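You operate a simulated robot arm through the tools that you are given. There is no shell and no other tool. Be economical: measure what you need, move in short steps, check, and stop when the job is done.

The job below is to be done with a simulated robot arm. You get a single attempt, and the scene is never put back.

JOB
Take the 20 W lamp carton from the top of the tinting bench and put it in the grey tray. Take the small can on the top of the tinting bench and put it away on the lower shelf of the cans bench. Put one of the wooden sticks from the top of the tinting bench on the green board. Open the cupboard door, take the wooden brush and leave it on the upper shelf of the bench cupboard, then shut the door. Fetch the blue board and set it on the right middle shelf of the test bench. The order is free. Set down upright: small can.
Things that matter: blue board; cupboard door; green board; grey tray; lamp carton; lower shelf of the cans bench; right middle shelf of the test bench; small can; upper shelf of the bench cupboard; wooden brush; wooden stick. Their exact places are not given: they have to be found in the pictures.

It is judged by the outcome, as a careful person would: the job done as asked, and still so three seconds after it is handed in. It fails if anything else is knocked over, pushed out of place, dropped, spilled or broken.

ROBOT AND FRAMES
A 7-joint arm with a two-finger parallel gripper on a trunk, on a base that drives. Base frame: it is fixed to the floor where the robot stands at the start and does not move with it; the origin is under the middle of the robot, x ahead of it, y to its left, z up; the surface under the hand at the start is at about z = 850. Readings come in mm, degrees, newtons and seconds.
Its first joint turns from -166.0 to 166.0 degrees. Places, roughly: blue board (6x10x2 cm) [800, -3900, 900]; cupboard door [500, -1400, 500]; green board (6x10x2 cm) [800, -3800, 900]; grey tray (15x21x4 cm) [1000, -200, 900]; lamp carton [1000, 250, 1000]; lower shelf of the cans bench [-5000, 2300, 300]; right middle shelf of the test bench [900, -4400, 500]; small can [1000, 250, 1000]; upper shelf of the bench cupboard [900, -1400, 400]; wooden brush (10x4x4 cm) [900, -500, 900]; wooden stick (2x2x13 cm) [700, -400, 900]. Payload 3.43 kg.
The tool frame sits at the grasp point between the pads (the TCP): z along the fingers, y along the line on which they close. The tips reach 30 mm beyond it. The gripper opens to 94 mm. The fingers are 28 mm wide and 10 mm thick; the gripper's body (50 by 96 mm) begins 55 mm behind the TCP.
Orientation is that of the tool frame in the base frame, as a unit quaternion [x, y, z, w]. With the fingers straight down and closing along the base's y, the tool's x points along the base's -x, its y along +y and its z along -z.

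CONTROLS
- The arm moves only by the tool step_arm. Its argument "series" is a list of rows, each a list of 6 numbers: the shift along the tool's x, y, z in units of 50 mm (1.0 is 50 mm), then the turn, a rotation vector about the tool's x, y, z in units of 6 degrees (1.0 is 6 degrees). In form: [[tx, ty, tz, ax, ay, az], ...]. A call has 1 to 12 rows; each row shifts and turns the commanded pose from where the row before left it, along the tool's axes as they then stand. "grip" is the gripper command, from -1 (shut) to 1 (fully open), values between in proportion, set as the call begins (left out, the last holds). A call with a number of a shift or a turn outside -1 to 1 is refused whole. Rows are played at 5 a second. More than 50 mm and 8.6 degrees between two rows, or a gripper value outside its range, and nothing of the call is played. Where a pose cannot be reached the arm comes as near as it can. A force on the tool above 40 N (or 10 N above the force at the start of the call, whichever is more), or a blocked arm, ends the call early, and 0.2 s more pass. Each finger travels about 45 mm/s and halts on what it meets, pressing with about 25 N; the grip force reading is that of the motor and also rises with nothing between the fingers. The clock runs only during rows and for 0.2 s after the last one: add rows that do not move to give the fingers time. It gives the time, the measured TCP pose, the force on the tool (base axes), the opening and the grip force at its end, in the units of the frame above (readings bear some noise), with the torque about the TCP (base axes, N m) and any sound that the robot's microphone picked up.
- Cameras (640 x 400 px; columns grow to the right, rows downward): "scene" is now at [511, 188.4, 1268.7]; the picture's right is [-0.29, -0.96, 0.00], its down [-0.41, 0.12, -0.90] and it looks along [0.87, -0.26, -0.43] (base axes); focal length 214 px, centre (320, 200). "wrist" rides on the gripper at [76, 14, -102] in the tool frame; the picture's right is [-0.18, 0.98, 0.00], its down [-0.75, -0.14, -0.64] and it looks along [-0.63, -0.12, 0.77] (tool axes); focal length 243 px, centre (320, 200).
- grab_frame(camera): a new picture of that camera. It takes no simulated time.
- raise_lower(by): slides the trunk up (or, below 0, down) by that many mm; the arm and the scene camera ride with it, the base frame stays. It gives what a move gives, with no picture.
- drive_base(legs): drives the robot by 1 to 6 legs, each [ahead, left, turn to the left] in mm, mm and degrees, along the robot's own axes; the way and the turn of a leg run together, so that a leg with both is an arc; at most 1500 mm and 180 degrees a leg. The arm and the cameras ride along, it lands a little off, and it stops where it bumps. It gives what a move gives.
- pan_tilt(pan, tilt): turns the head with the scene camera to pan (to the left, within 103 degrees either way) and tilt (down, from -29 to 69), counted from straight ahead of the robot. It gives what a move gives.
- measure_at(camera, pixels): there is no depth. For up to 12 entries [column, row, z] of the newest picture of that camera ("zoom" is the newest enlarged one), the place [x, y] in the base frame at which the ray of that pixel passes the height z, good to about 2 mm. It takes no simulated time.
- close_up(camera, box): a new picture of the part [left, top, right, bottom] of that camera's present view, enlarged. It takes no simulated time.
- close_job(): hands the job in; it is judged then, once.

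Go step by step. Measure first, check grasps and placings, and put right what went wrong. The budget is 124 turns and 118 pictures, counting those below and the enlarged ones. Unless the task says otherwise, let go and move clear before handing in.

The tools are called after "Request:" as name(argument=value, ...) on one line, values as JSON. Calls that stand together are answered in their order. step_arm: Moves the arm, as the interface text tells. Its arguments: {"type":"object","properties":{"series":{"type":"array"},"grip":{"type":"number"}},"required":["series"]} The other tools are called the same way: raise_lower (by) slides the trunk up or down; drive_base (legs) drives the base; pan_tilt (pan, tilt) turns the head that bears the scene camera; grab_frame (camera) takes a picture; measure_at (camera, pixels) gives the place at which the rays of pixels pass given heights; close_up (camera, box) takes an enlarged picture of a part of a camera's view; close_job () hands the job in.

At the start:

```text
time: 0.0
position: [668.8, -192.2, 1180.6]
tool_rot: [0.002, 1.0, 0.0, -0.001]
force: [-0.7, -0.4, 0.5]
ft_torque: [-0.04, -0.01, 0.03]
width: 93.9
grasp_force: 0.1
trunk travel left (down, up): [-350.0, 140.0]
robot x, y, heading: [0.7, -0.2, 0.2]
head pan, tilt: [-20.3, 29.3]
```

scene: 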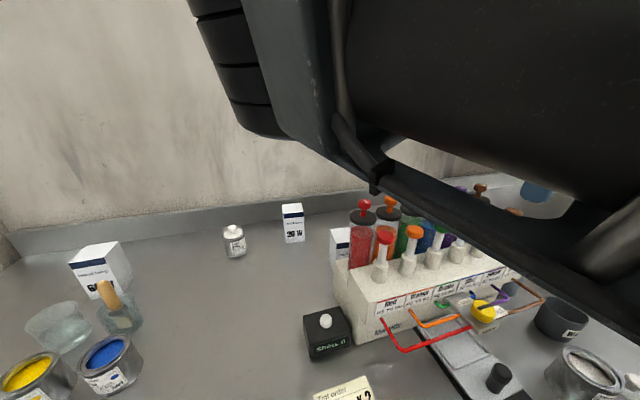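
wrist: 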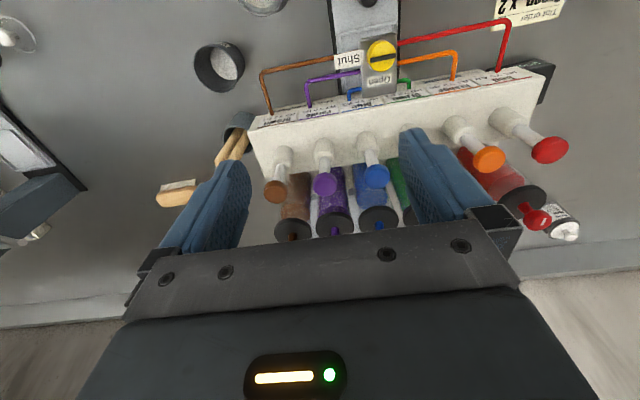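

The pictures show the tinting bench with a dispenser rack, paint cans and cartons, and the arm hides the right part. I'll turn the head left and take a closer look at the bench.

Request:
close_up(camera="scene", box=[0, 180, 360, 400])

Request:
close_up(camera="wrist", box=[0, 0, 330, 220])

Request:
pan_tilt(pan=-75, tilt=30)

Request:
grab_frame(camera="scene")

```text
1.78 times, centred on (180, 290) of scene
```

zoom: 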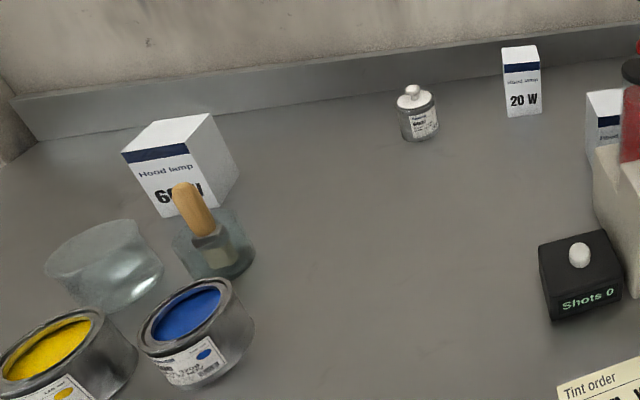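

```text
1.82 times, centred on (165, 110) of wrist
```

zoom: 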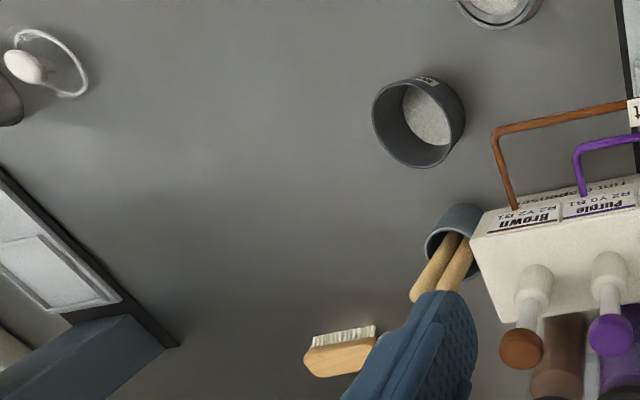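

```text
time: 1.2
position: [667.6, -193.7, 1179.8]
tool_rot: [0.003, 1.0, -0.001, 0.0]
force: [-0.2, 0.2, -0.9]
ft_torque: [0.01, 0.04, 0.0]
width: 94.0
grasp_force: 0.0
trunk travel left (down, up): [-350.0, 140.0]
robot x, y, heading: [0.5, 1.2, -0.1]
head pan, tilt: [-75.0, 30.0]
```

```text
113 pictures are left
```

scene: 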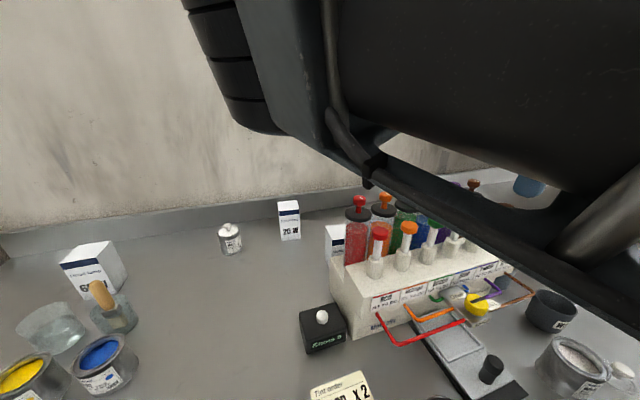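

The picture barely changed although the head reports -75; I'll grab it again.

Request:
grab_frame(camera="scene")

Request:
measure_at(camera="scene", pixels=[[320, 200, 850], [289, 239, 850], [232, 253, 850]])

```text
112 pictures are left
```

scene: 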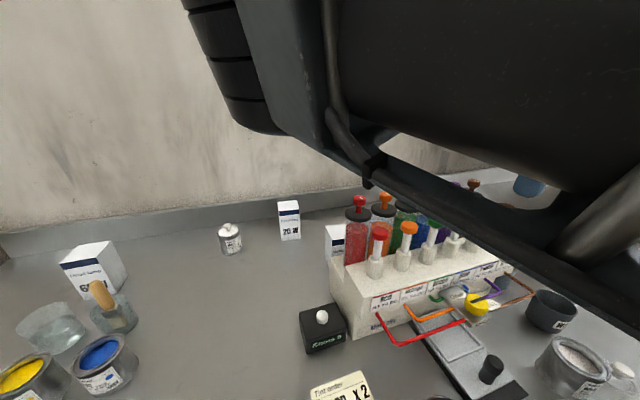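

```text
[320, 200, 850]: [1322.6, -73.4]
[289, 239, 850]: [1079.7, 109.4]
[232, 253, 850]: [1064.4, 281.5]
```

The view still points as at the start. I'll command the head again.

Request:
pan_tilt(pan=-60, tilt=35)

Request:
grab_frame(camera="scene")

Request:
measure_at(camera="scene", pixels=[[320, 200, 850]])

```text
time: 2.0
position: [667.3, -194.2, 1179.7]
tool_rot: [0.003, 1.0, 0.0, -0.001]
force: [0.4, 0.3, -0.4]
ft_torque: [-0.02, 0.0, 0.0]
width: 93.9
grasp_force: 0.1
trunk travel left (down, up): [-350.0, 140.0]
robot x, y, heading: [-2.7, 1.7, -0.2]
head pan, tilt: [-60.0, 35.0]
```

```text
111 pictures are left
```

scene: 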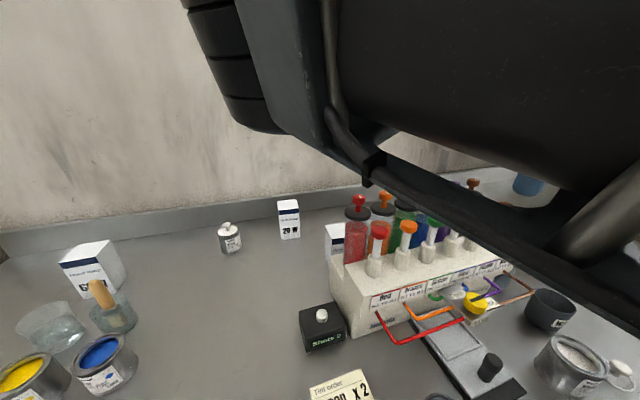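

```text
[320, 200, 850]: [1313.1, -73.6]
```

The head seems held (maybe against the arm). I'll test turning it the other way.

Request:
pan_tilt(pan=25, tilt=35)

Request:
grab_frame(camera="scene")

Request:
measure_at(camera="scene", pixels=[[320, 200, 850]])

```text
time: 3.6
position: [668.0, -192.3, 1180.7]
tool_rot: [0.001, 1.0, 0.001, 0.0]
force: [-0.1, -0.1, 0.2]
ft_torque: [0.0, 0.0, 0.01]
width: 94.0
grasp_force: 0.1
trunk travel left (down, up): [-350.0, 140.0]
robot x, y, heading: [1.2, 0.2, 0.0]
head pan, tilt: [25.0, 35.0]
```

```text
110 pictures are left
```

scene: 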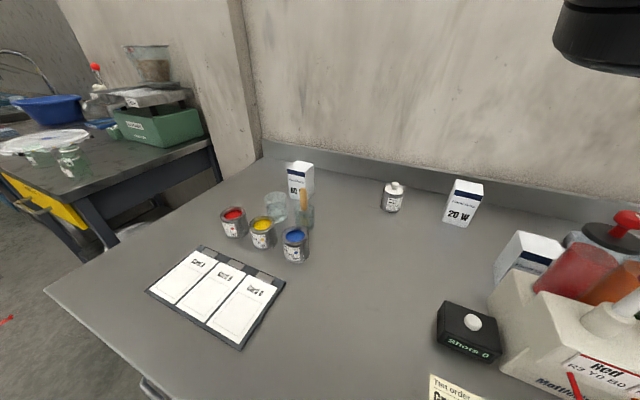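

```text
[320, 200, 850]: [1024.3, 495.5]
```

The head turns left freely; the small can is at (392,196) and the 20 W carton at (463,203). I'll enlarge and measure both.

Request:
close_up(camera="scene", box=[340, 140, 560, 280])

Request:
measure_at(camera="scene", pixels=[[45, 290, 850], [150, 380, 850], [263, 155, 850], [440, 185, 850]])

```text
2.86 times, centred on (450, 210) of scene
```

zoom: 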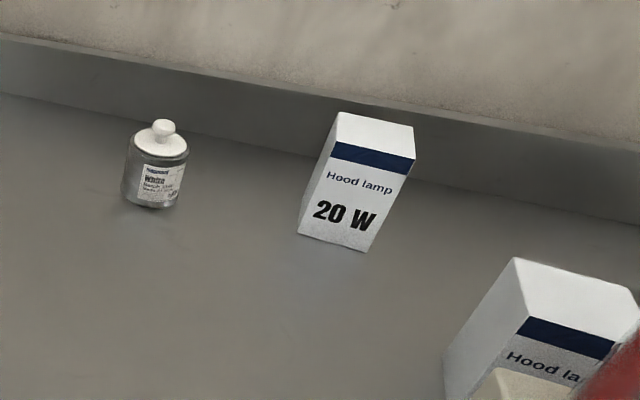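

```text
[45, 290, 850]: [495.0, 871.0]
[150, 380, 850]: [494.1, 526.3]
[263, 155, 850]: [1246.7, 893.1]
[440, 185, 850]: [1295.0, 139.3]
```

The carton's bottom front corners in the zoom are (298,232) and (366,252); the can's bottom is near (150,207). Measuring.

Request:
measure_at(camera="zoom", pixels=[[298, 232, 850], [366, 252, 850], [338, 112, 930], [413, 127, 930], [332, 143, 930], [410, 176, 930], [122, 198, 850], [178, 205, 850], [150, 209, 850], [164, 124, 915], [130, 145, 900], [188, 152, 900]])

Request:
grab_frame(camera="wrist")

```text
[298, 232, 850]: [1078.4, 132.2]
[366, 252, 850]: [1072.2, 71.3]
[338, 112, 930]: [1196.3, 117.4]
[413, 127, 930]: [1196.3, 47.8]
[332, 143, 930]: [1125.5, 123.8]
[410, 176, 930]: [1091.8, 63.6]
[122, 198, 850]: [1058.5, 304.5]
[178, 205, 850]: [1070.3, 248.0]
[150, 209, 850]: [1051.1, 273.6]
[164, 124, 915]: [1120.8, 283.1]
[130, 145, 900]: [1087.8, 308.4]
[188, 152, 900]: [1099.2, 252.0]
```

```text
108 pictures are left
```

wrist: 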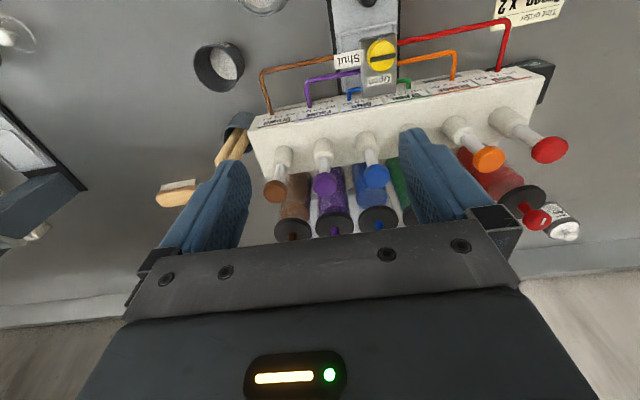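

The carton's front is at x≈1075, y 71–132; the can is centred near (1080,278). Now I'll back off and turn right to see the rest of the room before deciding the order.

Request:
drive_base(legs=[[-500, 0, 0], [0, 0, -50]])

Request:
pan_tilt(pan=20, tilt=25)

Request:
grab_frame(camera="scene")

Request:
grab_frame(camera="wrist")

```text
time: 8.8
position: [-212.4, -628.8, 1179.6]
tool_rot: [0.412, 0.911, 0.0, 0.0]
force: [0.6, -0.3, 0.5]
ft_torque: [0.02, -0.03, 0.02]
width: 94.1
grasp_force: 0.0
trunk travel left (down, up): [-350.0, 140.0]
robot x, y, heading: [-510.0, -0.3, -48.8]
head pan, tilt: [25.0, 35.0]
```

```text
time: 9.5
position: [-211.9, -629.9, 1179.9]
tool_rot: [0.412, 0.911, 0.0, 0.0]
force: [0.2, 0.3, 0.0]
ft_torque: [0.04, 0.02, 0.0]
width: 94.0
grasp_force: 0.0
trunk travel left (down, up): [-350.0, 140.0]
robot x, y, heading: [-510.7, -2.6, -48.6]
head pan, tilt: [20.0, 25.0]
```

```text
107 pictures are left
```

scene: 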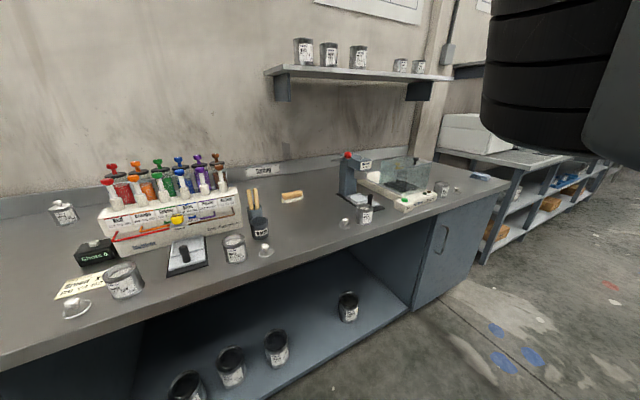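

```text
106 pictures are left
```

wrist: 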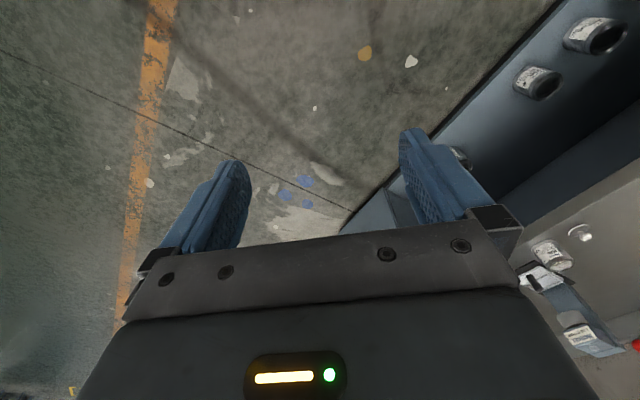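

Bench right part is visible now, with brush (292,197), sticks cup (259,220), and the cupboard door with its handle (445,240). I'll enlarge to find the grey tray and door details.

Request:
close_up(camera="scene", box=[200, 140, 360, 280])

Request:
close_up(camera="scene", box=[330, 140, 510, 310])

Request:
close_up(camera="scene", box=[40, 150, 240, 310])

Request:
close_up(camera="scene", box=[430, 100, 640, 240])

```text
2.86 times, centred on (280, 210) of scene
```

zoom: 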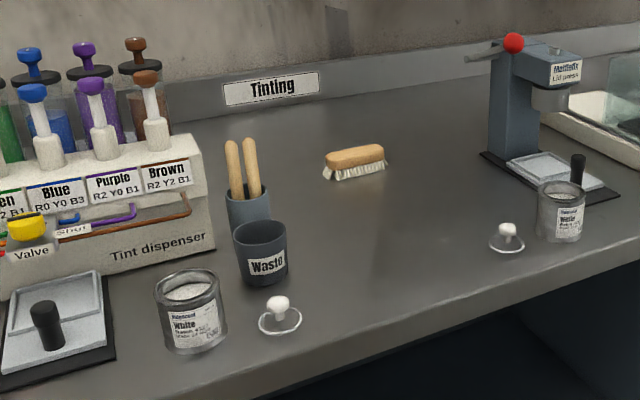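

```text
2.35 times, centred on (420, 225) of scene
```

zoom: 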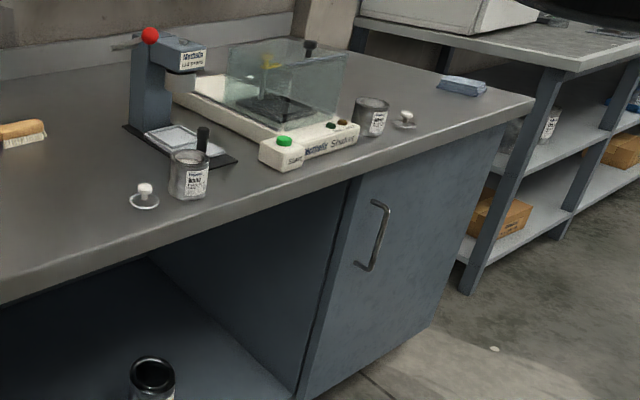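

```text
2.50 times, centred on (140, 230) of scene
```

zoom: 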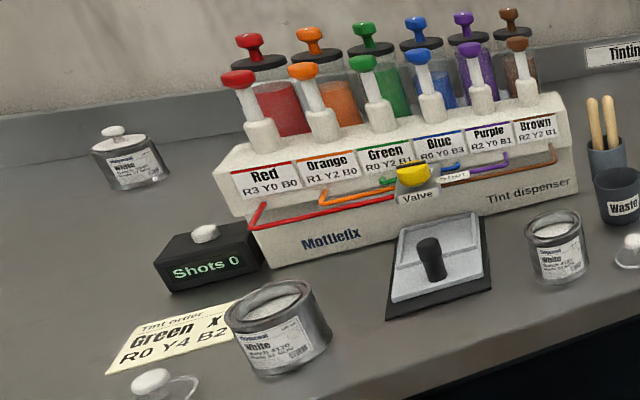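

```text
2.86 times, centred on (535, 170) of scene
```

zoom: 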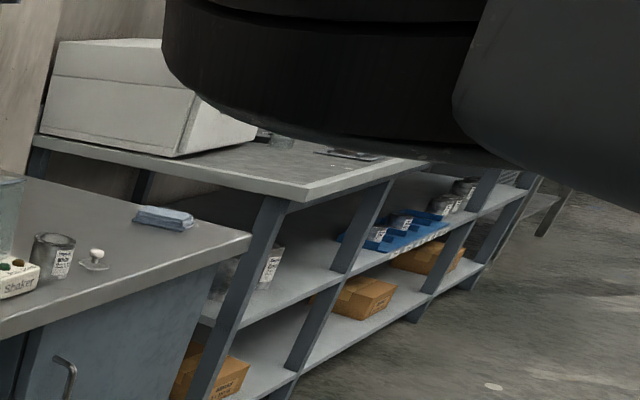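

The grey tray isn't visible from here, so it is likely behind the dispenser. I'll return to the bench farther left with the trunk raised and look from there.

Request:
raise_lower(by=140)

Request:
drive_base(legs=[[0, 0, 48.6], [0, 250, 0], [620, 0, 0]])

Request:
pan_tilt(pan=-15, tilt=35)

Request:
grab_frame(camera="scene")

Request:
grab_frame(camera="wrist")

```text
time: 11.2
position: [-211.7, -629.1, 1320.1]
tool_rot: [0.413, 0.911, 0.0, 0.0]
force: [-0.2, -1.1, 0.6]
ft_torque: [0.01, -0.01, 0.01]
width: 94.1
grasp_force: 0.1
trunk travel left (down, up): [-490.0, 0.0]
robot x, y, heading: [-507.7, -4.9, -48.6]
head pan, tilt: [20.0, 25.0]
```

```text
time: 18.3
position: [785.6, 69.6, 1321.3]
tool_rot: [-0.006, 1.0, 0.0, 0.0]
force: [0.4, -0.1, -0.3]
ft_torque: [0.01, -0.03, -0.01]
width: 94.0
grasp_force: 0.0
trunk travel left (down, up): [-490.0, 0.0]
robot x, y, heading: [119.0, 257.0, 0.7]
head pan, tilt: [20.0, 25.0]
```

```text
time: 19.3
position: [785.6, 67.1, 1320.0]
tool_rot: [-0.005, 1.0, 0.0, 0.0]
force: [-0.1, 0.3, 0.0]
ft_torque: [0.0, 0.0, 0.01]
width: 94.1
grasp_force: 0.0
trunk travel left (down, up): [-490.0, 0.0]
robot x, y, heading: [113.3, 253.6, 0.6]
head pan, tilt: [-15.0, 35.0]
```

```text
101 pictures are left
```

scene: 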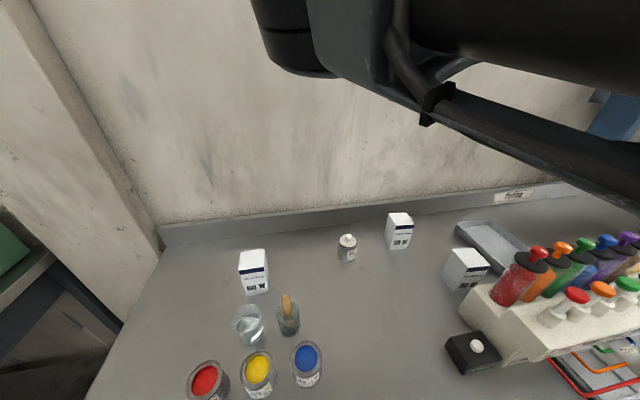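

```text
100 pictures are left
```

wrist: 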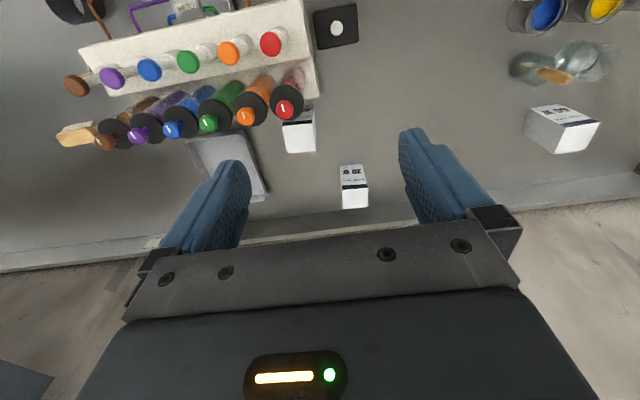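

The grey tray is behind the dispenser: scene (490,240), wrist (228,165). I'll enlarge and measure both tray and carton.

Request:
close_up(camera="wrist", box=[170, 60, 400, 230])

Request:
close_up(camera="scene", box=[320, 180, 560, 330])

Request:
measure_at(camera="scene", pixels=[[389, 243, 850], [404, 249, 850], [386, 221, 950], [410, 228, 950], [402, 212, 950], [338, 257, 850], [357, 258, 850], [456, 226, 885], [500, 219, 885], [347, 262, 850]])

Request:
measure_at(camera="wrist", pixels=[[342, 185, 850], [366, 182, 850], [342, 165, 950], [364, 165, 950], [343, 209, 950], [368, 208, 950], [186, 142, 885], [240, 130, 885], [268, 200, 850], [318, 100, 930], [120, 125, 1050], [300, 110, 1050]])

```text
2.35 times, centred on (285, 145) of wrist
```

zoom: 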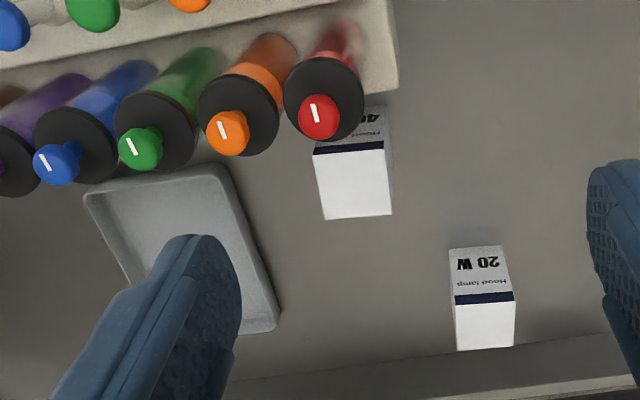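

```text
2.67 times, centred on (440, 255) of scene
```

zoom: 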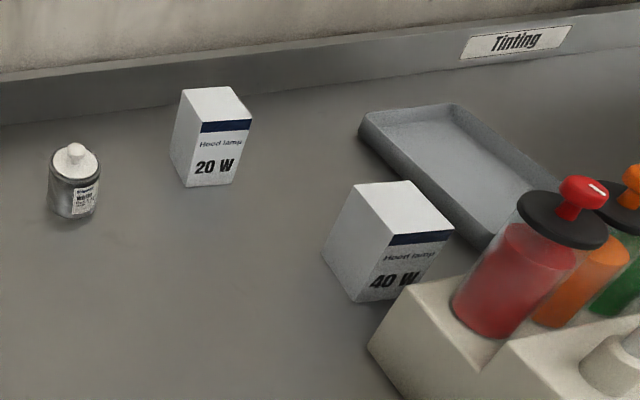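

```text
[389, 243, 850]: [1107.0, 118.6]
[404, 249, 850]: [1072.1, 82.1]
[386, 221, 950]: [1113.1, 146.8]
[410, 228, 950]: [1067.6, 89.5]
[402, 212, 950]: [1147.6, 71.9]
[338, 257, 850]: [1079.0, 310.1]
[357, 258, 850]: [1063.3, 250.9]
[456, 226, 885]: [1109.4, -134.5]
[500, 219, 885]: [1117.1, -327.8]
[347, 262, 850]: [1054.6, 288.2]
```

```text
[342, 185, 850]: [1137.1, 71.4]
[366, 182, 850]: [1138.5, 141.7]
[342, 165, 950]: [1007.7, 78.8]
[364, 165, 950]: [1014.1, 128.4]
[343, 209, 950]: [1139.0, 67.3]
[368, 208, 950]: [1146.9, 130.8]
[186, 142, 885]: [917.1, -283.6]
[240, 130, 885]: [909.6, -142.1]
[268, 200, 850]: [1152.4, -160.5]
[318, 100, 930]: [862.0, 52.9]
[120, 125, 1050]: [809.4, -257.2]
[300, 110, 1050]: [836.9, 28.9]
```

The front-top edge of the carton lies at the stripe's top: wrist (355,190); front-bottom (352,165). I'll measure at several heights to get the carton's height.

Request:
measure_at(camera="wrist", pixels=[[352.2, 164.6, 850], [354.8, 189.7, 930], [354.8, 189.7, 950], [354.8, 189.7, 970], [356.3, 208, 930], [356.3, 208, 960], [342, 208.5, 950], [368, 206.5, 950]])

Request:
measure_at(camera="zoom", pixels=[[187, 187, 850], [233, 183, 850], [169, 158, 850], [201, 133, 950], [252, 120, 950], [182, 89, 950], [231, 86, 950], [361, 122, 885], [455, 105, 885], [490, 248, 850], [395, 150, 855], [68, 147, 900]])

```text
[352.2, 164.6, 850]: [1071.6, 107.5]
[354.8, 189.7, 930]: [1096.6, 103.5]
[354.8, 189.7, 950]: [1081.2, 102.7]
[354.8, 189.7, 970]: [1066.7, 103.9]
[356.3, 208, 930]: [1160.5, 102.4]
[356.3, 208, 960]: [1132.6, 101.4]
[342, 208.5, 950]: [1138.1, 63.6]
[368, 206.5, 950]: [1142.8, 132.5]
```

```text
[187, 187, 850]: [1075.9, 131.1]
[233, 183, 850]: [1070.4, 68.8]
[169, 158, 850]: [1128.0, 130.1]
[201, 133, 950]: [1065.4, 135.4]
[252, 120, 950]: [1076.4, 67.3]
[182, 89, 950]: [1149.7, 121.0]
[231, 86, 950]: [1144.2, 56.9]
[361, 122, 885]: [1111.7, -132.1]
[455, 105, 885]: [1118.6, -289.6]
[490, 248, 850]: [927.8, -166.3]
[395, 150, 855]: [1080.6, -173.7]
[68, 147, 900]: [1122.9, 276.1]
```

Carton: x 1073–1130, y 69–131, top ≈958. The tray spans about x 905–1115, y -285…-135. I must know how tall the dispenser bottles are, so I'll triangulate the red rear knob.

Request:
measure_at(camera="wrist", pixels=[[284.6, 109.7, 1000], [284.6, 109.7, 1050], [284.6, 109.7, 1100], [287, 120, 1000], [287, 120, 1050]])

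Request:
measure_at(camera="scene", pixels=[[539.3, 251.3, 1000], [539.3, 251.3, 1050], [539.3, 251.3, 1100], [605, 238, 1050], [605, 238, 1000]])

```text
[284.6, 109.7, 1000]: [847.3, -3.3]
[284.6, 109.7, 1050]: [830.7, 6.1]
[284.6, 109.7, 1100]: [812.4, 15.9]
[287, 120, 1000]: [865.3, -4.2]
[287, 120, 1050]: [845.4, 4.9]
```

```text
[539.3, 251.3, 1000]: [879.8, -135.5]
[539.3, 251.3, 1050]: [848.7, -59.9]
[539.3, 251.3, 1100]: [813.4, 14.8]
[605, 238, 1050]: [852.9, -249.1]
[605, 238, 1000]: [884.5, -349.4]
```

The rear knob is at (812,15,1100), so the bottles stay at x<850 and z<1110, leaving the tray reachable from above at x≈1050. I'll drive a bit closer for the carton.

Request:
drive_base(legs=[[80, -50, 0]])

```text
time: 20.5
position: [831.1, 20.0, 1320.3]
tool_rot: [0.002, 1.0, 0.001, -0.001]
force: [-0.1, -0.6, -0.2]
ft_torque: [0.08, 0.06, 0.02]
width: 94.3
grasp_force: 0.1
trunk travel left (down, up): [-490.0, 0.0]
robot x, y, heading: [165.7, 212.7, 0.4]
head pan, tilt: [-15.0, 35.0]
```

The robot now stands at x=166. I'll move the open gripper above the carton.

Request:
step_arm(series=[[-0.9, 0.27, 0, 0, 0, 0.15], [-0.9, 0.27, 0, 0, 0, 0.15], [-0.9, 0.27, 0, 0, 0, 0.15], [-0.9, 0.27, 0, 0, 0, 0.15], [-0.9, 0.27, 0, 0, 0, 0.15], [-0.9, 0.27, 0, 0, 0, 0.15], [0, 0, 1, 0, 0, 0], [0, 0, 1, 0, 0, 0], [0, 0, 1, 0, 0, 0], [0, 0, 1, 0, 0, 0], [0, 0, 1, 0, 0, 0], [0, 0, 0.4, 0, 0, 0]], grip=1)

Request:
grab_frame(camera="wrist")

Request:
grab_frame(camera="scene")

```text
time: 23.1
position: [1104.1, 86.8, 1049.7]
tool_rot: [0.049, 0.999, 0.0, 0.0]
force: [-0.2, 0.5, -0.6]
ft_torque: [0.02, 0.0, -0.01]
width: 93.9
grasp_force: 0.1
trunk travel left (down, up): [-490.0, 0.0]
robot x, y, heading: [166.0, 211.3, 0.2]
head pan, tilt: [-15.0, 35.0]
```

```text
97 pictures are left
```

wrist: 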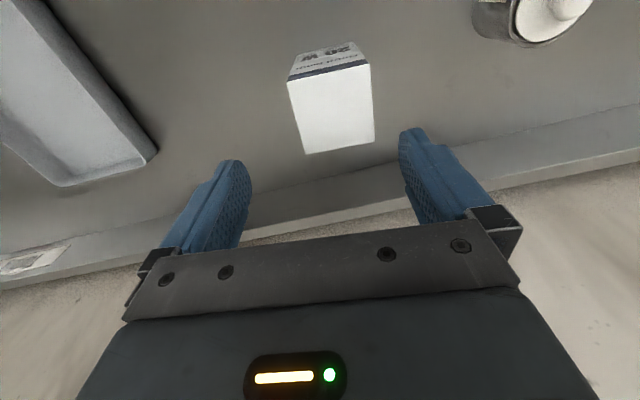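

```text
96 pictures are left
```

scene: 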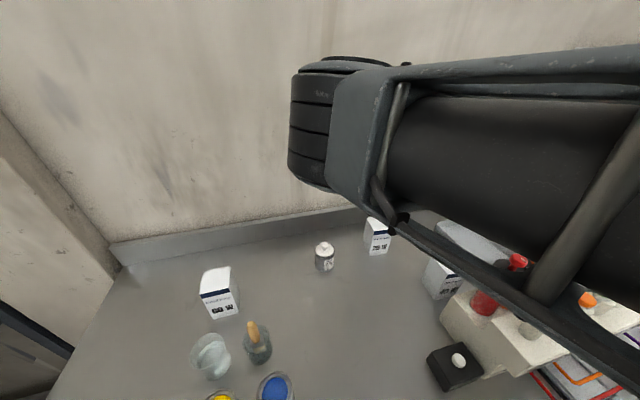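

The carton's top corners in the wrist picture are (289,82), (370,64), (375,140), (305,153). Measuring its centre.

Request:
measure_at(camera="wrist", pixels=[[289, 82, 958], [370, 64, 958], [375, 140, 958], [305, 153, 958]])

```text
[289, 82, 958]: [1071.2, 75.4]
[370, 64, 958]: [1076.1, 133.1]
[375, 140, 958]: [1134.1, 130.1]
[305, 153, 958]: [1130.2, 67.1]
```

The carton's centre is (1103,101); the tool needs +15 mm in y, then down to z≈920 and close.

Request:
step_arm(series=[[0.05, 0.3, 0, 0, 0, 0], [0, 0, 0.9, 0, 0, 0], [0, 0, 0.9, 0, 0, 0], [0, 0, 0.8, 0, 0, 0]])

Request:
step_arm(series=[[0, 0, 0, 0, 0, 0], [0, 0, 0, 0, 0, 0], [0, 0, 0, 0, 0, 0], [0, 0, 0, 0, 0, 0], [0, 0, 0, 0, 0, 0]], grip=-1)

```text
time: 24.1
position: [1103.1, 104.2, 919.8]
tool_rot: [0.049, 0.999, 0.001, 0.001]
force: [0.2, -0.6, 0.5]
ft_torque: [0.01, -0.01, 0.01]
width: 93.9
grasp_force: 0.1
trunk travel left (down, up): [-490.0, 0.0]
robot x, y, heading: [162.5, 214.8, 0.1]
head pan, tilt: [-15.0, 35.0]
```

```text
time: 25.3
position: [1102.4, 104.0, 921.4]
tool_rot: [0.049, 0.999, 0.0, 0.0]
force: [-0.5, 0.0, 0.6]
ft_torque: [-0.01, 0.02, 0.01]
width: 65.8
grasp_force: 25.6
trunk travel left (down, up): [-490.0, 0.0]
robot x, y, heading: [159.1, 206.8, -0.0]
head pan, tilt: [-15.0, 35.0]
```

The grip holds at 66 mm. Lifting 150 mm, then strafing right.

Request:
step_arm(series=[[0, 0, -0.5, 0, 0, 0], [0, 0, -1, 0, 0, 0], [0, 0, -1, 0, 0, 0], [0, 0, -0.5, 0, 0, 0]])

Request:
drive_base(legs=[[-20, -200, 0]])

Request:
grab_frame(camera="wrist")

```text
time: 26.3
position: [1100.4, 106.6, 1071.4]
tool_rot: [0.049, 0.999, 0.0, 0.0]
force: [0.2, 0.1, -1.0]
ft_torque: [0.02, 0.03, 0.0]
width: 65.8
grasp_force: 25.1
trunk travel left (down, up): [-490.0, 0.0]
robot x, y, heading: [161.4, 213.4, 0.0]
head pan, tilt: [-15.0, 35.0]
```

```text
time: 27.9
position: [1080.5, -93.0, 1070.3]
tool_rot: [0.049, 0.999, 0.0, 0.0]
force: [0.7, 0.3, -1.1]
ft_torque: [0.01, 0.0, 0.01]
width: 65.8
grasp_force: 25.0
trunk travel left (down, up): [-490.0, 0.0]
robot x, y, heading: [141.4, 12.1, 0.2]
head pan, tilt: [-15.0, 35.0]
```

```text
95 pictures are left
```

wrist: 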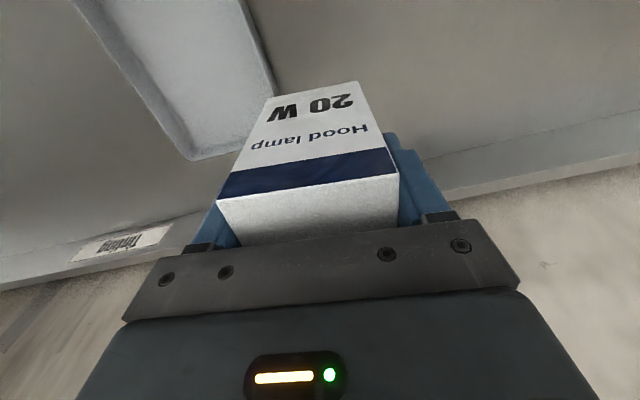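

The tray's back rim corners show at about (190,160) and (275,95). I'll measure the tray again.

Request:
measure_at(camera="wrist", pixels=[[190, 160, 885], [75, 0, 885], [238, 0, 885], [277, 97, 885], [190, 160, 870]])

```text
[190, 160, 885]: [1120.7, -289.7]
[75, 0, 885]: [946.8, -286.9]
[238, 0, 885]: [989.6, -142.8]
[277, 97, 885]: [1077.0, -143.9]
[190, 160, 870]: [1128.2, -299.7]
```

Tray spans y -288…-140 with its back at x≈1118; I'll aim for (1055,-214) and lower to TCP z≈932 first.

Request:
step_arm(series=[[0.09, -0.82, 0, 0, 0, 0], [0.09, -0.82, 0, 0, 0, 0], [0.08, -0.82, 0, 0, 0, 0], [0, 0, 0, 0, 0, -0.93], [0, 0, 1, 0, 0, 0], [0, 0, 1, 0, 0, 0], [0, 0, 0.6, 0, 0, 0]])

Request:
grab_frame(camera="wrist")

```text
time: 29.5
position: [1056.9, -214.1, 940.4]
tool_rot: [-0.001, 1.0, 0.0, 0.001]
force: [-0.7, 0.2, -1.5]
ft_torque: [-0.01, -0.02, -0.03]
width: 66.0
grasp_force: 24.9
trunk travel left (down, up): [-490.0, 0.0]
robot x, y, heading: [144.5, 7.4, -0.2]
head pan, tilt: [-15.0, 35.0]
```

```text
94 pictures are left
```

wrist: 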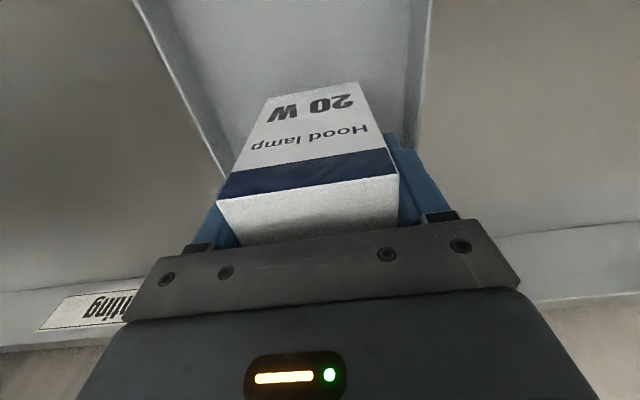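

The carton is centred between the tray's side walls. Lowering gently and watching the force.

Request:
step_arm(series=[[0, 0, 0.12, 0, 0, 0], [0, 0, 0.08, 0, 0, 0]])

```text
time: 30.1
position: [1057.5, -213.9, 930.6]
tool_rot: [-0.001, 1.0, 0.0, 0.0]
force: [-0.9, -0.5, -1.1]
ft_torque: [-0.01, -0.01, 0.01]
width: 66.0
grasp_force: 24.4
trunk travel left (down, up): [-490.0, 0.0]
robot x, y, heading: [144.8, 8.3, 0.1]
head pan, tilt: [-15.0, 35.0]
```

Request:
step_arm(series=[[0, 0, 0.06, 0, 0, 0], [0, 0, 0.04, 0, 0, 0]])

```text
time: 30.7
position: [1056.4, -215.0, 926.3]
tool_rot: [-0.001, 1.0, 0.0, 0.0]
force: [0.5, 0.5, -0.9]
ft_torque: [0.0, -0.01, 0.02]
width: 66.1
grasp_force: 25.2
trunk travel left (down, up): [-490.0, 0.0]
robot x, y, heading: [138.5, 9.1, 0.1]
head pan, tilt: [-15.0, 35.0]
```

Request:
step_arm(series=[[0, 0, 0.04, 0, 0, 0], [0, 0, 0.04, 0, 0, 0]])

```text
time: 31.3
position: [1057.6, -216.0, 922.6]
tool_rot: [-0.001, 1.0, -0.002, 0.001]
force: [-3.1, 1.3, 16.7]
ft_torque: [0.14, 0.35, -0.04]
width: 66.0
grasp_force: 25.6
trunk travel left (down, up): [-490.0, 0.0]
robot x, y, heading: [144.1, 14.9, 0.3]
head pan, tilt: [-15.0, 35.0]
```

Contact at 17 N: the carton stands on the tray floor. I'll open and rise.

Request:
step_arm(series=[[0, 0, -0.04, 0, 0, 0], [0, 0, 0, 0, 0, 0], [0, 0, 0, 0, 0, 0], [0, 0, 0, 0, 0, 0], [0, 0, -0.5, 0, 0, 0], [0, 0, -1, 0, 0, 0], [0, 0, -1, 0, 0, 0], [0, 0, -1, 0, 0, 0]], grip=1)

Request:
grab_frame(camera="wrist")

```text
time: 33.1
position: [1055.7, -217.5, 1101.2]
tool_rot: [-0.001, 1.0, 0.0, 0.0]
force: [0.1, 0.5, -0.6]
ft_torque: [-0.02, 0.03, -0.02]
width: 94.2
grasp_force: 0.0
trunk travel left (down, up): [-490.0, 0.0]
robot x, y, heading: [141.2, 11.5, 0.1]
head pan, tilt: [-15.0, 35.0]
```

```text
93 pictures are left
```

wrist: 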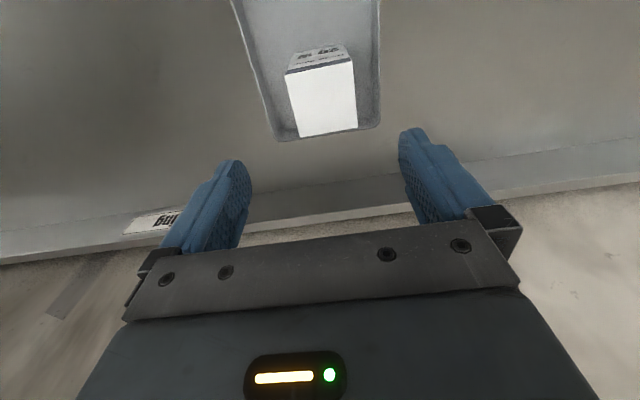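

The 20 W carton stands in the tray. I'll raise and retract the arm, then back off and go right to the cupboard end.

Request:
step_arm(series=[[0, 0, -1, 0, 0, 0], [0, 0, -1, 0, 0, 0], [0, 0, -1, 0, 0, 0], [0, 0, -1, 0, 0, 0], [1, 0, 0, 0, 0, 0], [1, 0, 0, 0, 0, 0], [1, 0, 0, 0, 0, 0], [1, 0, 0, 0, 0, 0], [1, 0, 0, 0, 0, 0]])

Request:
drive_base(legs=[[-650, 0, 0], [0, -1000, 0]])

Request:
pan_tilt(pan=-10, tilt=40)

Request:
grab_frame(camera="scene")

```text
time: 35.1
position: [805.2, -215.1, 1296.3]
tool_rot: [-0.001, 1.0, 0.0, 0.0]
force: [-0.2, -0.6, -1.0]
ft_torque: [-0.02, 0.01, -0.02]
width: 93.9
grasp_force: 0.1
trunk travel left (down, up): [-490.0, 0.0]
robot x, y, heading: [137.6, 8.9, 0.2]
head pan, tilt: [-15.0, 35.0]
```

```text
time: 43.6
position: [135.7, -1225.4, 1296.1]
tool_rot: [0.0, 1.0, 0.0, 0.0]
force: [0.7, -0.5, 0.0]
ft_torque: [-0.03, -0.01, 0.01]
width: 93.9
grasp_force: 0.2
trunk travel left (down, up): [-490.0, 0.0]
robot x, y, heading: [-527.4, -998.0, 0.1]
head pan, tilt: [-15.0, 35.0]
```

```text
time: 44.2
position: [135.1, -1224.5, 1296.4]
tool_rot: [0.0, 1.0, 0.0, 0.0]
force: [0.8, 0.1, 0.6]
ft_torque: [-0.02, -0.04, 0.01]
width: 94.0
grasp_force: 0.0
trunk travel left (down, up): [-490.0, 0.0]
robot x, y, heading: [-525.9, -997.7, 0.1]
head pan, tilt: [-10.0, 40.0]
```

```text
92 pictures are left
```

scene: 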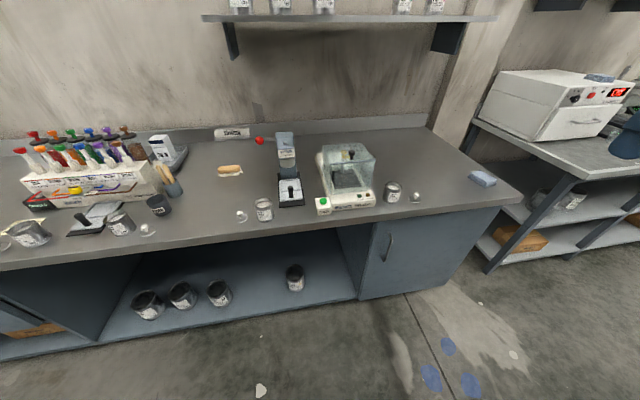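

The cupboard's door is at (430,255) with a vertical handle at (387,248) on its left, so the hinge is on the right. I'll enlarge and measure.

Request:
close_up(camera="scene", box=[340, 190, 540, 315])

Request:
measure_at(camera="zoom", pixels=[[150, 148, 700], [150, 148, 650], [150, 148, 750], [138, 225, 600], [138, 225, 650], [138, 225, 550]])

Request:
measure_at(camera="scene", pixels=[[358, 299, 100], [358, 299, 50], [358, 299, 150], [228, 169, 850], [243, 168, 850]])

```text
3.20 times, centred on (440, 252) of scene
```

zoom: 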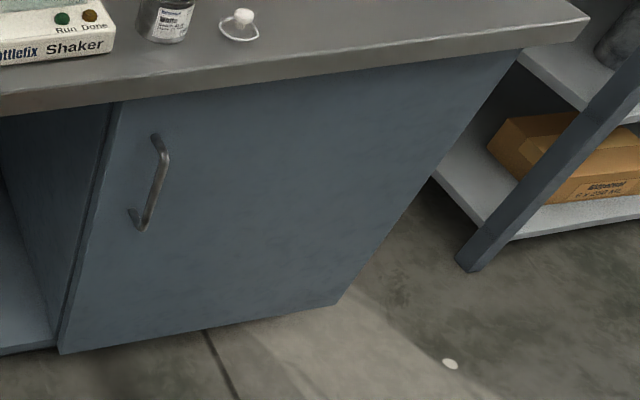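

```text
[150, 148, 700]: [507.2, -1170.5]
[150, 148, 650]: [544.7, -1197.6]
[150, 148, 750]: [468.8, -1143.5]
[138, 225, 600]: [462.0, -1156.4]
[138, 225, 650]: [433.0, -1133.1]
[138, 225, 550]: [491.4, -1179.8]
```

```text
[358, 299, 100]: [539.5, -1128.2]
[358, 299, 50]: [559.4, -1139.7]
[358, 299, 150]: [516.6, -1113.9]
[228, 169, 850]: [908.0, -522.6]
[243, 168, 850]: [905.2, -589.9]
```

Handle spans roughly z 540–705 at y≈-1175, bar x≈500. I'll turn the tool to point forward here in free space and lower the trunk.

Request:
step_arm(series=[[0, 0, 0, 0, -1, 0], [0, 0, 0, 0, -1, 0], [0, 0, 0, 0, -1, 0], [0, 0, 0, 0, -1, 0], [0, 0, 0, 0, -1, 0], [0, 0, 0, 0, -1, 0], [0, 0, 0, 0, -1, 0], [0, 0, 0, 0, -1, 0], [0, 0, 0, 0, -1, 0], [0, 0, 0, 0, -1, 0], [0, 0, 0, 0, -1, 0], [0, 0, 0, 0, -1, 0]])

Request:
raise_lower(by=-400)

Request:
step_arm(series=[[0, 0, 0, 0, -1, 0], [0, 0, 0, 0, -1, 0], [0, 0, 0, 0, -1, 0]])

Request:
grab_frame(camera="scene")

Request:
grab_frame(camera="wrist")

```text
time: 46.9
position: [143.4, -1237.4, 1288.1]
tool_rot: [-0.005, 0.817, -0.003, 0.576]
force: [0.8, -0.1, 0.1]
ft_torque: [-0.01, 0.01, -0.05]
width: 94.1
grasp_force: 0.1
out of reach, approached as far as the arm can: row 10, 11, 12
trunk travel left (down, up): [-490.0, 0.0]
robot x, y, heading: [-527.7, -999.6, -0.1]
head pan, tilt: [-10.0, 40.0]
```

```text
time: 50.7
position: [142.9, -1237.2, 885.2]
tool_rot: [-0.001, 0.819, 0.0, 0.574]
force: [-0.1, 0.9, -1.7]
ft_torque: [0.01, -0.01, 0.04]
width: 94.1
grasp_force: 0.1
trunk travel left (down, up): [-90.0, 400.0]
robot x, y, heading: [-527.5, -994.9, -0.1]
head pan, tilt: [-10.0, 40.0]
```

```text
time: 51.5
position: [196.1, -1244.0, 857.1]
tool_rot: [-0.002, 0.725, 0.001, 0.689]
force: [-0.6, 0.5, -1.2]
ft_torque: [-0.05, 0.02, -0.04]
width: 93.9
grasp_force: 0.0
out of reach, approached as far as the arm can: row 2, 3
trunk travel left (down, up): [-90.0, 400.0]
robot x, y, heading: [-524.2, -998.7, -0.4]
head pan, tilt: [-10.0, 40.0]
```

```text
90 pictures are left
```

scene: 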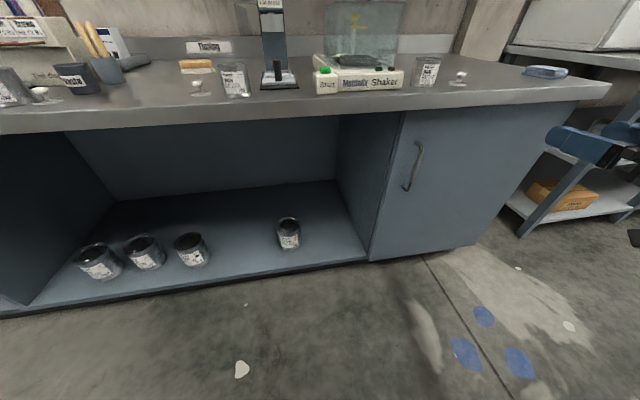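

```text
89 pictures are left
```

wrist: 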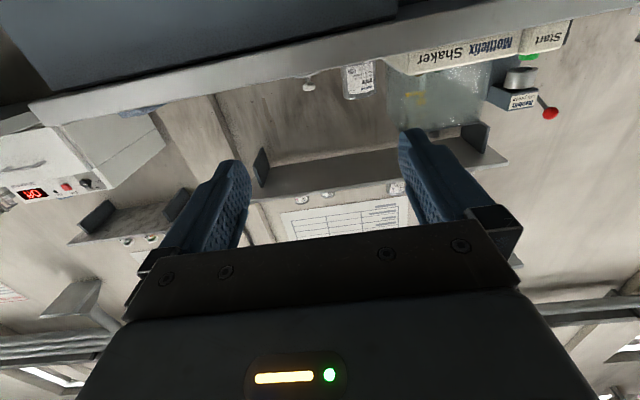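

The tool is now close to horizontal. I'll enlarge the handle from this lower viewpoint and triangulate.

Request:
close_up(camera="scene", box=[350, 90, 510, 270])

Request:
measure_at(camera="scene", pixels=[[418, 144, 709], [418, 144, 690], [418, 144, 730], [406, 189, 535], [406, 189, 560], [406, 189, 510], [371, 260, 100], [371, 260, 80], [475, 247, 100], [475, 247, 80], [401, 112, 800], [590, 98, 820]])

```text
2.22 times, centred on (430, 180) of scene
```

zoom: 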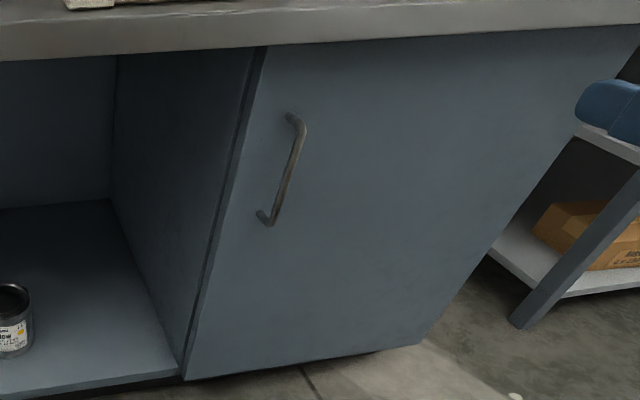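

```text
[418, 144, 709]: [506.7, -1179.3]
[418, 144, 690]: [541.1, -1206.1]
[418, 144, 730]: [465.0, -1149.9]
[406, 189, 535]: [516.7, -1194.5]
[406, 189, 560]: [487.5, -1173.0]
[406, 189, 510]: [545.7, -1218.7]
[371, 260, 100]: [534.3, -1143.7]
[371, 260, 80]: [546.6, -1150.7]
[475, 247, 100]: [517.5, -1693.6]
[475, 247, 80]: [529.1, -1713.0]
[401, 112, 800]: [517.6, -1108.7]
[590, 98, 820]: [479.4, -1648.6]
```

Handle bar is at x≈495, y≈-1177, z 552–712; door about 570 wide with the hinge at y≈-1690. Lowering to z≈640 and lining up.

Request:
raise_lower(by=-90)

Request:
step_arm(series=[[0.9, 0, 0, 0, 0, 0], [0.9, 0, 0, 0, 0, 0], [0.7, 0, 0, 0, 0, 0]])

Request:
drive_base(legs=[[150, 66, 0]])

Request:
grab_frame(camera="scene")

Request:
grab_frame(camera="wrist")

```text
time: 52.7
position: [195.0, -1245.1, 766.8]
tool_rot: [0.004, 0.725, 0.004, 0.689]
force: [0.4, -0.4, 0.2]
ft_torque: [0.02, 0.01, 0.03]
width: 94.0
grasp_force: 0.1
trunk travel left (down, up): [0.0, 490.0]
robot x, y, heading: [-525.2, -997.4, 0.2]
head pan, tilt: [-10.0, 40.0]
```

```text
time: 53.5
position: [234.4, -1263.0, 680.7]
tool_rot: [0.0, 0.709, 0.0, 0.705]
force: [-0.1, 0.2, 0.0]
ft_torque: [0.0, 0.03, -0.01]
width: 93.8
grasp_force: 0.0
out of reach, approached as far as the arm can: row 2, 3
trunk travel left (down, up): [0.0, 490.0]
robot x, y, heading: [-524.3, -997.5, 0.0]
head pan, tilt: [-10.0, 40.0]
```

```text
time: 55.0
position: [388.9, -1196.4, 680.0]
tool_rot: [0.0, 0.711, 0.0, 0.704]
force: [1.1, 0.6, 0.7]
ft_torque: [0.0, 0.02, 0.02]
width: 94.0
grasp_force: 0.0
trunk travel left (down, up): [0.0, 490.0]
robot x, y, heading: [-368.3, -928.3, -0.2]
head pan, tilt: [-10.0, 40.0]
```

```text
87 pictures are left
```

scene: 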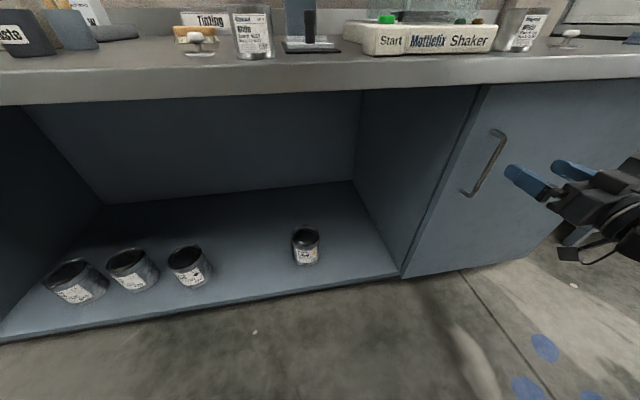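

```text
86 pictures are left
```

wrist: 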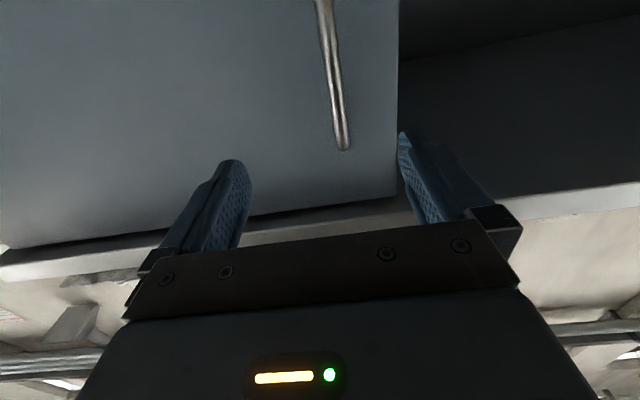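

TCP is at (389,-1196,680); the bar shows at wrist (345,148). I'll measure it.

Request:
measure_at(camera="wrist", pixels=[[346, 150, 712], [342, 130, 712], [346, 150, 725], [346, 150, 700]])

Request:
measure_at(camera="scene", pixels=[[502, 133, 712], [502, 133, 700], [472, 193, 560], [472, 193, 545]])

```text
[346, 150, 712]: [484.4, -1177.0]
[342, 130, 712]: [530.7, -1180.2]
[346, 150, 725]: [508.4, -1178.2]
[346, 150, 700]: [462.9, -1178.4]
```

```text
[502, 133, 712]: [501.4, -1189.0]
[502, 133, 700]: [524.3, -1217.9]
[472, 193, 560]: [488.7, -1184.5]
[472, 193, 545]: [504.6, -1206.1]
```

Bar at about (493,-1178). Driving ahead 97 and left 18, then checking.

Request:
drive_base(legs=[[97, 18, 0]])

Request:
grab_frame(camera="wrist")

```text
time: 56.1
position: [485.0, -1178.8, 681.1]
tool_rot: [0.0, 0.71, 0.0, 0.704]
force: [0.3, 0.7, 0.1]
ft_torque: [0.0, 0.0, 0.01]
width: 93.8
grasp_force: 0.0
trunk travel left (down, up): [0.0, 490.0]
robot x, y, heading: [-274.4, -913.2, -0.1]
head pan, tilt: [-10.0, 40.0]
```

```text
85 pictures are left
```

wrist: 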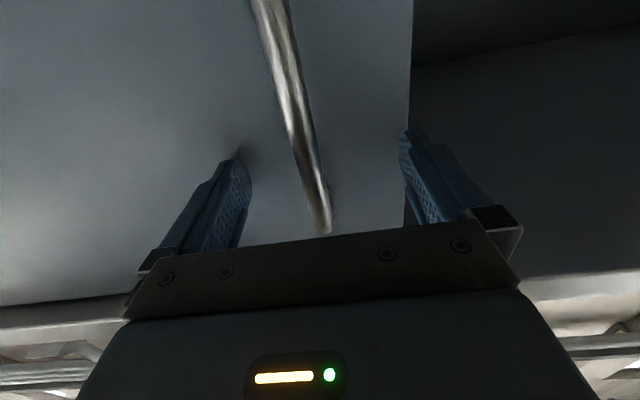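

The bar is between the fingers; closing.

Request:
step_arm(series=[[0, 0, 0, 0, 0, 0], [0, 0, 0, 0, 0, 0], [0, 0, 0, 0, 0, 0], [0, 0, 0, 0, 0, 0], [0, 0, 0, 0, 0, 0], [0, 0, 0, 0, 0, 0], [0, 0, 0, 0, 0, 0]], grip=-1)

```text
time: 57.7
position: [484.4, -1179.4, 679.8]
tool_rot: [0.0, 0.71, -0.001, 0.704]
force: [1.7, -20.7, -1.5]
ft_torque: [0.08, 0.49, 0.09]
width: 16.3
grasp_force: 45.2
trunk travel left (down, up): [0.0, 490.0]
robot x, y, heading: [-275.3, -912.8, 0.2]
head pan, tilt: [-10.0, 40.0]
```

Gripped on the handle (16 mm). I'll swing the door by driving the base in an arc about the hinge at (535,-1690), first a 5° trial.

Request:
drive_base(legs=[[-67.8, -70.7, 5]])

```text
time: 58.9
position: [443.0, -1184.8, 680.9]
tool_rot: [-0.032, 0.709, 0.032, 0.704]
force: [2.6, -12.9, 1.1]
ft_torque: [-0.1, 0.35, 0.1]
width: 16.5
grasp_force: 44.5
trunk travel left (down, up): [0.0, 490.0]
robot x, y, heading: [-339.3, -989.8, 5.2]
head pan, tilt: [-10.0, 40.0]
```

Force is low and the grip stays. Continuing with three 10° legs.

Request:
drive_base(legs=[[-135.6, -141.4, 10], [-135.6, -141.4, 10], [-135.6, -141.4, 10]])

Request:
grab_frame(camera="scene")

```text
time: 60.4
position: [367.9, -1204.5, 680.6]
tool_rot: [-0.086, 0.704, 0.089, 0.699]
force: [-1.6, 1.6, 2.3]
ft_torque: [-0.42, 0.51, 0.0]
width: 16.1
grasp_force: 45.2
trunk travel left (down, up): [0.0, 490.0]
robot x, y, heading: [-435.9, -1130.5, 13.8]
head pan, tilt: [-10.0, 40.0]
stopped in leg 1: the force on the tool passed its limit at 43 N (the readings are from after the stop); the commanded pose is now the measured one
```

```text
84 pictures are left
```

scene: 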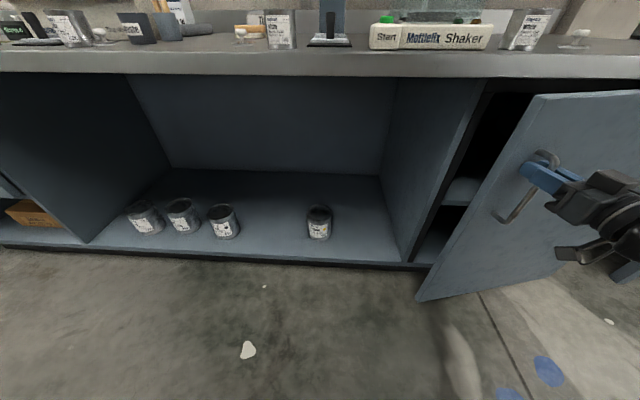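

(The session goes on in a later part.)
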